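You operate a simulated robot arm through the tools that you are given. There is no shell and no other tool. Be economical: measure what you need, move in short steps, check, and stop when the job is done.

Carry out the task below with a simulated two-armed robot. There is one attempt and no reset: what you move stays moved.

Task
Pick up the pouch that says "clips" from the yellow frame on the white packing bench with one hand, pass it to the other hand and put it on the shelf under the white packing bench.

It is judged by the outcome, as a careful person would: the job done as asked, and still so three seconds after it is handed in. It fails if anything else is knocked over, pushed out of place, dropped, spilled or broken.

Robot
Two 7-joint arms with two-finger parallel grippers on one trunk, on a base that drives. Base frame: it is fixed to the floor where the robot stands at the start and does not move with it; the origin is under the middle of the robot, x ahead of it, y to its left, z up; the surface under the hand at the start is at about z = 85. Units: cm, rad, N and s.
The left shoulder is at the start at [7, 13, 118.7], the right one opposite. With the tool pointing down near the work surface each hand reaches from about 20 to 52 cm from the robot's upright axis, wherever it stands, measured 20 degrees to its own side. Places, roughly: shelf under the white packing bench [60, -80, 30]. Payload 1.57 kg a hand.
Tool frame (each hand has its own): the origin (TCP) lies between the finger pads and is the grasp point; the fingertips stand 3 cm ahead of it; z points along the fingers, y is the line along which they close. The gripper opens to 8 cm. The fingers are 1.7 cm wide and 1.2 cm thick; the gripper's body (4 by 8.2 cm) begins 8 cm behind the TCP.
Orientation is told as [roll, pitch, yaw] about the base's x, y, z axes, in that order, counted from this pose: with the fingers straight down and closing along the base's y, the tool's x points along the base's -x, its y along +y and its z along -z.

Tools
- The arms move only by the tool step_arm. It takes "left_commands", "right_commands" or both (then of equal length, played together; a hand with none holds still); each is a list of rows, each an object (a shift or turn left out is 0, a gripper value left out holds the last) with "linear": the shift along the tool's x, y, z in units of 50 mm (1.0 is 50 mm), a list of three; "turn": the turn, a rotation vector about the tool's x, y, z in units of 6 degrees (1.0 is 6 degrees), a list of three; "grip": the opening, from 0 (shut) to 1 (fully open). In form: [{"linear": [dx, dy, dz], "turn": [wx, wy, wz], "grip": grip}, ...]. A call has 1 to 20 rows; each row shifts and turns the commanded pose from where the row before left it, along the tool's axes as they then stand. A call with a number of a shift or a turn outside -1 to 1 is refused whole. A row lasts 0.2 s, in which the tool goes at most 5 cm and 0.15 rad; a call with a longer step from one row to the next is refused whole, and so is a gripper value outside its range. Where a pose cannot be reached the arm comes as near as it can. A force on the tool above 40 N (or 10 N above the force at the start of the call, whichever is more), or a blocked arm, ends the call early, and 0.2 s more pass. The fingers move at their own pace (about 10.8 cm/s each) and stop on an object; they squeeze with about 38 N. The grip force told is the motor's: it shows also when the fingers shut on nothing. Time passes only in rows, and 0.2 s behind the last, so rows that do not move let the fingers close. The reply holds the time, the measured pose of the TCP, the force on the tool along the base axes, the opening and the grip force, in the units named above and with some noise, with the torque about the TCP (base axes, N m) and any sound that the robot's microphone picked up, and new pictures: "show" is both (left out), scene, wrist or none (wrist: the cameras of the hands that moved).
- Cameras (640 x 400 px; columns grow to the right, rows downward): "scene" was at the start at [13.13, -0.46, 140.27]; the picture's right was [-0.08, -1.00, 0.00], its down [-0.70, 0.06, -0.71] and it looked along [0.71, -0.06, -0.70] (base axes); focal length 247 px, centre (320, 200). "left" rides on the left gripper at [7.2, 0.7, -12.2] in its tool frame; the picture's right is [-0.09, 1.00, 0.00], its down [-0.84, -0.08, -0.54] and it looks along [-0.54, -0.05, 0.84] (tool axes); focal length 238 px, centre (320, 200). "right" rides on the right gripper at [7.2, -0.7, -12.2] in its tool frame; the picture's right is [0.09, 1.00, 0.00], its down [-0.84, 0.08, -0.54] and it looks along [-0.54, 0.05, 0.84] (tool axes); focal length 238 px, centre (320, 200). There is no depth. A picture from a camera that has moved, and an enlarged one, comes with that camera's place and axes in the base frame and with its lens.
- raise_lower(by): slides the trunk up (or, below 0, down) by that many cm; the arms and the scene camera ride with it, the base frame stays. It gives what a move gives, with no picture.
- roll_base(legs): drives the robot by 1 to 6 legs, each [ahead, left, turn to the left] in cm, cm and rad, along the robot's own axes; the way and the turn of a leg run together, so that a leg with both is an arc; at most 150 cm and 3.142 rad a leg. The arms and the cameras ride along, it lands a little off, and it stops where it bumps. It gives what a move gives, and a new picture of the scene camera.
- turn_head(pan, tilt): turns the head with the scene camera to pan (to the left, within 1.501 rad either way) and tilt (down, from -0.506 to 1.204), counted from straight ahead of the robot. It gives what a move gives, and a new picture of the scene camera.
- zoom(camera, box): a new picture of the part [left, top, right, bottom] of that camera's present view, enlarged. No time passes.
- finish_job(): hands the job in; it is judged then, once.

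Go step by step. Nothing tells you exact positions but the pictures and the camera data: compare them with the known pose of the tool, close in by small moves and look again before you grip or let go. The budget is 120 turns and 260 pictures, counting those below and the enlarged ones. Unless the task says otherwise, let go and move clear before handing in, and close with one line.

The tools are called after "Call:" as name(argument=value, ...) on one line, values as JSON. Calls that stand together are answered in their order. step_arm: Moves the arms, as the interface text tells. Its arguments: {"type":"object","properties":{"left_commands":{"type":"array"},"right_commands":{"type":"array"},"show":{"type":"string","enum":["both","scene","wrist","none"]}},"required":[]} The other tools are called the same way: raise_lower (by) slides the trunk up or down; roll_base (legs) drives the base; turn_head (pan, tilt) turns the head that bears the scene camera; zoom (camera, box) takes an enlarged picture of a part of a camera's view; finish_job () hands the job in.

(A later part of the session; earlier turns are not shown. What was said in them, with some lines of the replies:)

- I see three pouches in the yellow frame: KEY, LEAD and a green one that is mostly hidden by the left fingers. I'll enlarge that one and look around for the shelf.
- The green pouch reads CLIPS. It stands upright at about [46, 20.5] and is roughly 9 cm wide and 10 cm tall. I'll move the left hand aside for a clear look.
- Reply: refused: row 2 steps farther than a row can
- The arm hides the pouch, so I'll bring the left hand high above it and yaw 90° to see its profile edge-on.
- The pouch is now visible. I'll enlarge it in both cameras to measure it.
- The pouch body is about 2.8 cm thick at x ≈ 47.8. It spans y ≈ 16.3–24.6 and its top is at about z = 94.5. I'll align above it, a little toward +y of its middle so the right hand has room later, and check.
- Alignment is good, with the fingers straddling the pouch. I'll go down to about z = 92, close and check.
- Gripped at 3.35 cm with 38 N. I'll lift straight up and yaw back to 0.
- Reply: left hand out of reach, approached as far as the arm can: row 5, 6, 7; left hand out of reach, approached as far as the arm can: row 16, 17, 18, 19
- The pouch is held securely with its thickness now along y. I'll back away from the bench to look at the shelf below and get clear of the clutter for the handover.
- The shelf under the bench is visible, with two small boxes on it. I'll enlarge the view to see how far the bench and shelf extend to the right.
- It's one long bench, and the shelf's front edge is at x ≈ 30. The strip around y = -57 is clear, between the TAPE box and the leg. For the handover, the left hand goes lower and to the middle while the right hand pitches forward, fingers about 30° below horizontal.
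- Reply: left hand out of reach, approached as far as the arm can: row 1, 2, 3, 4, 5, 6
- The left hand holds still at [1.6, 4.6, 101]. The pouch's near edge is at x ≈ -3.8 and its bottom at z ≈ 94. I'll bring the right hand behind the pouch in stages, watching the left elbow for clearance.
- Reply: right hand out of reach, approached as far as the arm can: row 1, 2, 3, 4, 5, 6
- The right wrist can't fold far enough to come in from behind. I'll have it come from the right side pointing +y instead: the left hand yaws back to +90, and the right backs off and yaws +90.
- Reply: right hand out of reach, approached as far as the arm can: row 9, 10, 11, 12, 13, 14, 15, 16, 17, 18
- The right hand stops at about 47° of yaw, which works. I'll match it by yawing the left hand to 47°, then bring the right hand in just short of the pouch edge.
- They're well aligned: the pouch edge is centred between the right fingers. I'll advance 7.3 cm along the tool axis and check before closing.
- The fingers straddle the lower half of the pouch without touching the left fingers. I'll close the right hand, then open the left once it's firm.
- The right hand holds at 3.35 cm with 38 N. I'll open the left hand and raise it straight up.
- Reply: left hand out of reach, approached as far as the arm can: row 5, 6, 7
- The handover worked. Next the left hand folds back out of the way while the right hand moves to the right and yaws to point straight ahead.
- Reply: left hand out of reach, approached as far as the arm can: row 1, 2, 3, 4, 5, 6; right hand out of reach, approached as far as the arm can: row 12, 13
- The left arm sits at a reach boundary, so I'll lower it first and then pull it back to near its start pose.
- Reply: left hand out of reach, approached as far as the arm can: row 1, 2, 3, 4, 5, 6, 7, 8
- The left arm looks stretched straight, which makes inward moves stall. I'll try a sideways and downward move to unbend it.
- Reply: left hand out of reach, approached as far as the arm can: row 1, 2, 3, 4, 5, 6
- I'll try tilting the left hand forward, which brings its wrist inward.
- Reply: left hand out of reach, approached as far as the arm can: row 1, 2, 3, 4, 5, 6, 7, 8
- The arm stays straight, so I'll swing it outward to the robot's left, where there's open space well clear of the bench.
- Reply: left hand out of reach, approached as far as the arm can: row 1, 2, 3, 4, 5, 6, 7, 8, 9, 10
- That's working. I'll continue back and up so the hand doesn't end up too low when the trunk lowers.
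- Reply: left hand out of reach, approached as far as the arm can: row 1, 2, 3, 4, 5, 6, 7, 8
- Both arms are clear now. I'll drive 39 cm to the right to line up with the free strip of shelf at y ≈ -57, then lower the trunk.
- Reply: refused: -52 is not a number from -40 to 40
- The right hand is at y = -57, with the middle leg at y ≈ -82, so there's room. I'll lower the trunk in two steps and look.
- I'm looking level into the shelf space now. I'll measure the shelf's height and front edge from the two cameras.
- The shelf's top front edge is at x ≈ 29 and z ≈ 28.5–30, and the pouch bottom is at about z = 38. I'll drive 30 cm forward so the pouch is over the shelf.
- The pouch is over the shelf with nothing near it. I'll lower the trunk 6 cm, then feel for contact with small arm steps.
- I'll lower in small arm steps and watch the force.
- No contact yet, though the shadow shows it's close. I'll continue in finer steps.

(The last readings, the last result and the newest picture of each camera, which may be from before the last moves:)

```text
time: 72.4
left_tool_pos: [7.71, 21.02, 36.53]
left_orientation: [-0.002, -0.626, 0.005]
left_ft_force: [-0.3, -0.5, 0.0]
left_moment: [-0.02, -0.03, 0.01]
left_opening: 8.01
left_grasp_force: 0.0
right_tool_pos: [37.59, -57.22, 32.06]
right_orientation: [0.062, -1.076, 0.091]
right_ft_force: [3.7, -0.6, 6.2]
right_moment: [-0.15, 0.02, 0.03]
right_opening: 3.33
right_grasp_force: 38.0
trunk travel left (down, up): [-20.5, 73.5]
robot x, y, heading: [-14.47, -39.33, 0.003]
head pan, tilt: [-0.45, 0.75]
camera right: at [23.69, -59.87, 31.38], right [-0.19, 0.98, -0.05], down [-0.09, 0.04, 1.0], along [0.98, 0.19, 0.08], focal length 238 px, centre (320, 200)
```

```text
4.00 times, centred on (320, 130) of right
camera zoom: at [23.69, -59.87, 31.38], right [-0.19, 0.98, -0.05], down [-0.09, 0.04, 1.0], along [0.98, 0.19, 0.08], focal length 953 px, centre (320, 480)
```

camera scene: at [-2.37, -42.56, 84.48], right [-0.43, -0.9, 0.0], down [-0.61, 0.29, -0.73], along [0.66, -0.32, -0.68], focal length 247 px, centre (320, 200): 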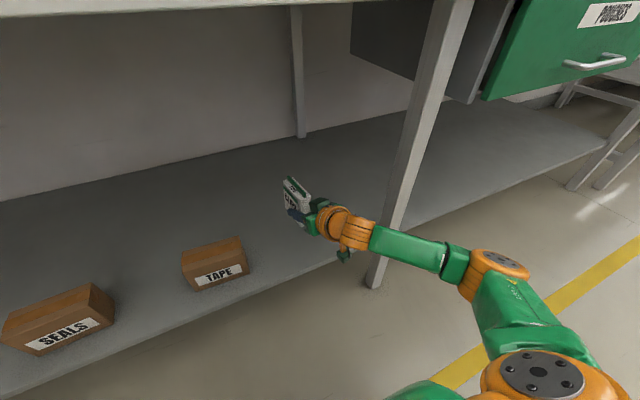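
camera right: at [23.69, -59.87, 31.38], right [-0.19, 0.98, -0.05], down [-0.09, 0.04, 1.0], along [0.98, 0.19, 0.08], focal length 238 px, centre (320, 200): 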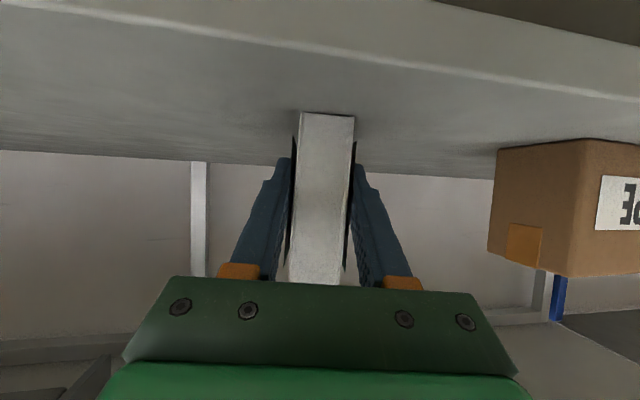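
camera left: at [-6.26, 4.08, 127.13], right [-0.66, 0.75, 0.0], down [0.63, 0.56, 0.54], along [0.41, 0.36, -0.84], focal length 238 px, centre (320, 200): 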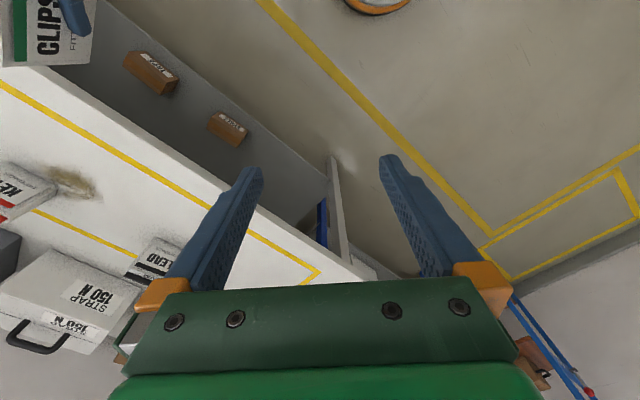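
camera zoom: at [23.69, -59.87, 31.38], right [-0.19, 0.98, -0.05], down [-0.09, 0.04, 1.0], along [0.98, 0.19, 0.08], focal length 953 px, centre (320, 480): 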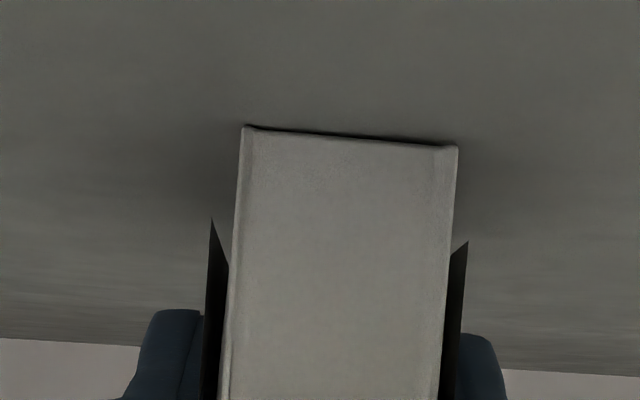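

Contact at about 7 N, so the pouch is standing on the shelf. I'll open the right hand and check before backing out.

Call:
step_arm(right_commands=[{"grip": 0.5}, {"grip": 0.6}, {"grip": 0.8}, {"grip": 1}, {"grip": 1}], show="both")

```text
time: 73.6
left_tool_pos: [7.64, 20.93, 36.42]
left_orientation: [-0.002, -0.625, 0.003]
left_ft_force: [-0.9, 0.2, 0.2]
left_moment: [-0.01, 0.03, -0.01]
left_opening: 8.02
left_grasp_force: 0.0
right_tool_pos: [37.57, -57.24, 31.91]
right_orientation: [0.064, -1.074, 0.091]
right_ft_force: [0.0, -0.7, -0.2]
right_moment: [0.0, -0.04, -0.04]
right_opening: 7.98
right_grasp_force: 0.0
trunk travel left (down, up): [-20.5, 73.5]
robot x, y, heading: [-15.26, -39.26, -0.001]
head pan, tilt: [-0.45, 0.75]
camera scene: at [-2.39, -42.56, 78.48], right [-0.43, -0.9, 0.0], down [-0.61, 0.3, -0.73], along [0.66, -0.32, -0.68], focal length 247 px, centre (320, 200)
camera right: at [23.68, -59.88, 31.28], right [-0.19, 0.98, -0.05], down [-0.09, 0.03, 1.0], along [0.98, 0.19, 0.08], focal length 238 px, centre (320, 200)
```

scene: 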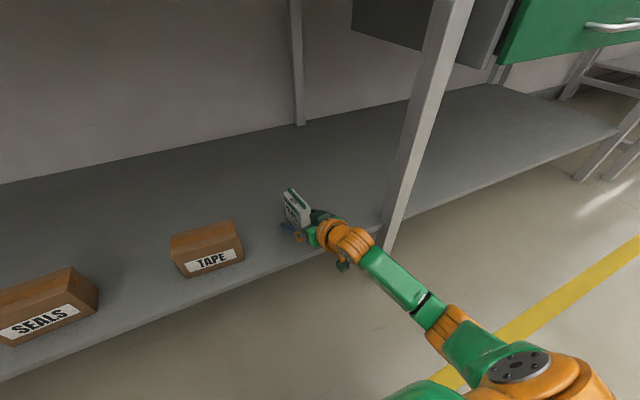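
right: 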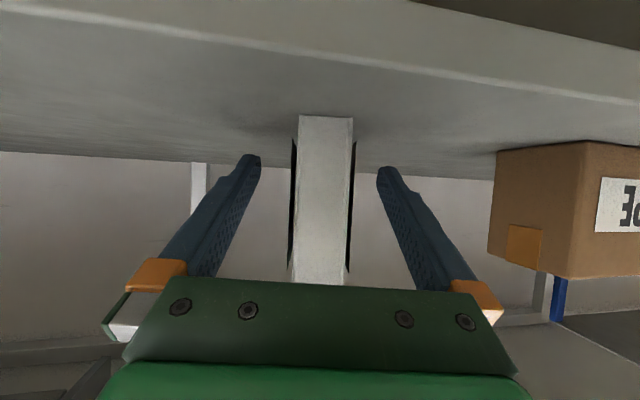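

The pouch stands on its own, clear of both fingers. I'll back straight out with the base and look again.

Call:
roll_base(legs=[[-8, 0, 0], [-22, 0, 0]])

Call:
zoom(camera="right", box=[160, 20, 480, 220])

Call:
turn_head(pan=-0.2, tilt=0.5)

```text
time: 75.9
left_tool_pos: [-21.93, 20.77, 36.47]
left_orientation: [-0.002, -0.626, 0.0]
left_ft_force: [0.4, 0.5, 0.1]
left_moment: [-0.02, 0.0, -0.02]
left_opening: 7.99
left_grasp_force: 0.2
right_tool_pos: [7.72, -57.33, 31.9]
right_orientation: [0.065, -1.077, 0.091]
right_ft_force: [0.1, -0.2, 0.7]
right_moment: [-0.02, -0.01, 0.01]
right_opening: 8.0
right_grasp_force: 0.0
trunk travel left (down, up): [-20.5, 73.5]
robot x, y, heading: [-45.0, -39.17, 0.004]
head pan, tilt: [-0.45, 0.75]
camera scene: at [-32.18, -42.64, 78.48], right [-0.43, -0.9, 0.0], down [-0.61, 0.3, -0.73], along [0.66, -0.32, -0.68], focal length 247 px, centre (320, 200)
```

scene: 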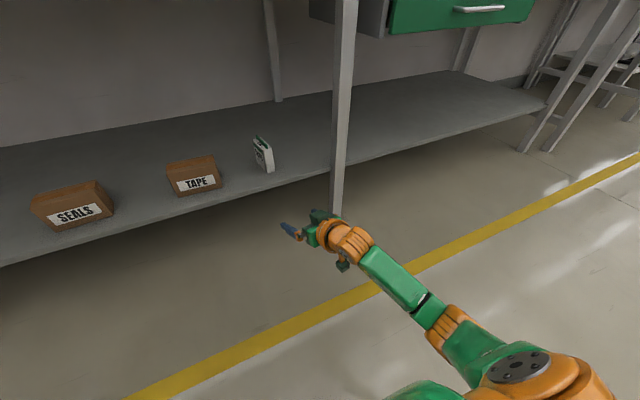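

```text
2.00 times, centred on (320, 120) of right
camera zoom: at [-6.12, -60.0, 31.28], right [-0.19, 0.98, -0.05], down [-0.09, 0.03, 1.0], along [0.98, 0.19, 0.08], focal length 477 px, centre (320, 360)
```

zoom: 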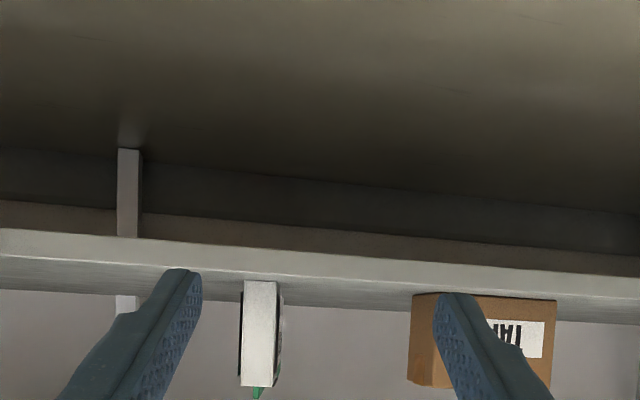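

```text
time: 76.7
left_tool_pos: [-21.91, 20.67, 36.43]
left_orientation: [-0.001, -0.627, 0.0]
left_ft_force: [-0.6, 0.3, 0.2]
left_moment: [-0.01, -0.01, 0.0]
left_opening: 8.01
left_grasp_force: 0.1
right_tool_pos: [7.79, -57.43, 31.97]
right_orientation: [0.063, -1.076, 0.088]
right_ft_force: [0.5, -0.8, 0.8]
right_moment: [0.0, 0.01, -0.04]
right_opening: 8.02
right_grasp_force: 0.1
trunk travel left (down, up): [-20.5, 73.5]
robot x, y, heading: [-44.65, -39.28, 0.004]
head pan, tilt: [-0.201, 0.499]
camera scene: at [-30.73, -40.85, 80.67], right [-0.2, -0.98, 0.0], down [-0.47, 0.1, -0.88], along [0.86, -0.17, -0.48], focal length 247 px, centre (320, 200)
```

scene: 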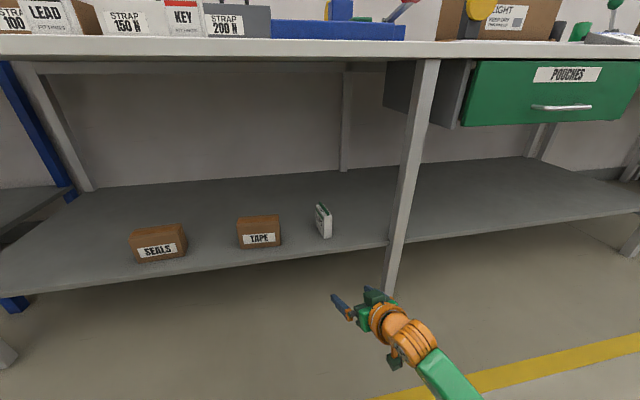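

The CLIPS pouch stands upright on the shelf next to the TAPE box. Nothing else has moved and both hands are clear, so I'm handing the job in.

Call:
finish_job()

```text
The job is handed in.
```

The "clips" pouch was picked up with the left hand, passed to the right, and now stands upright on the shelf under the white packing bench.
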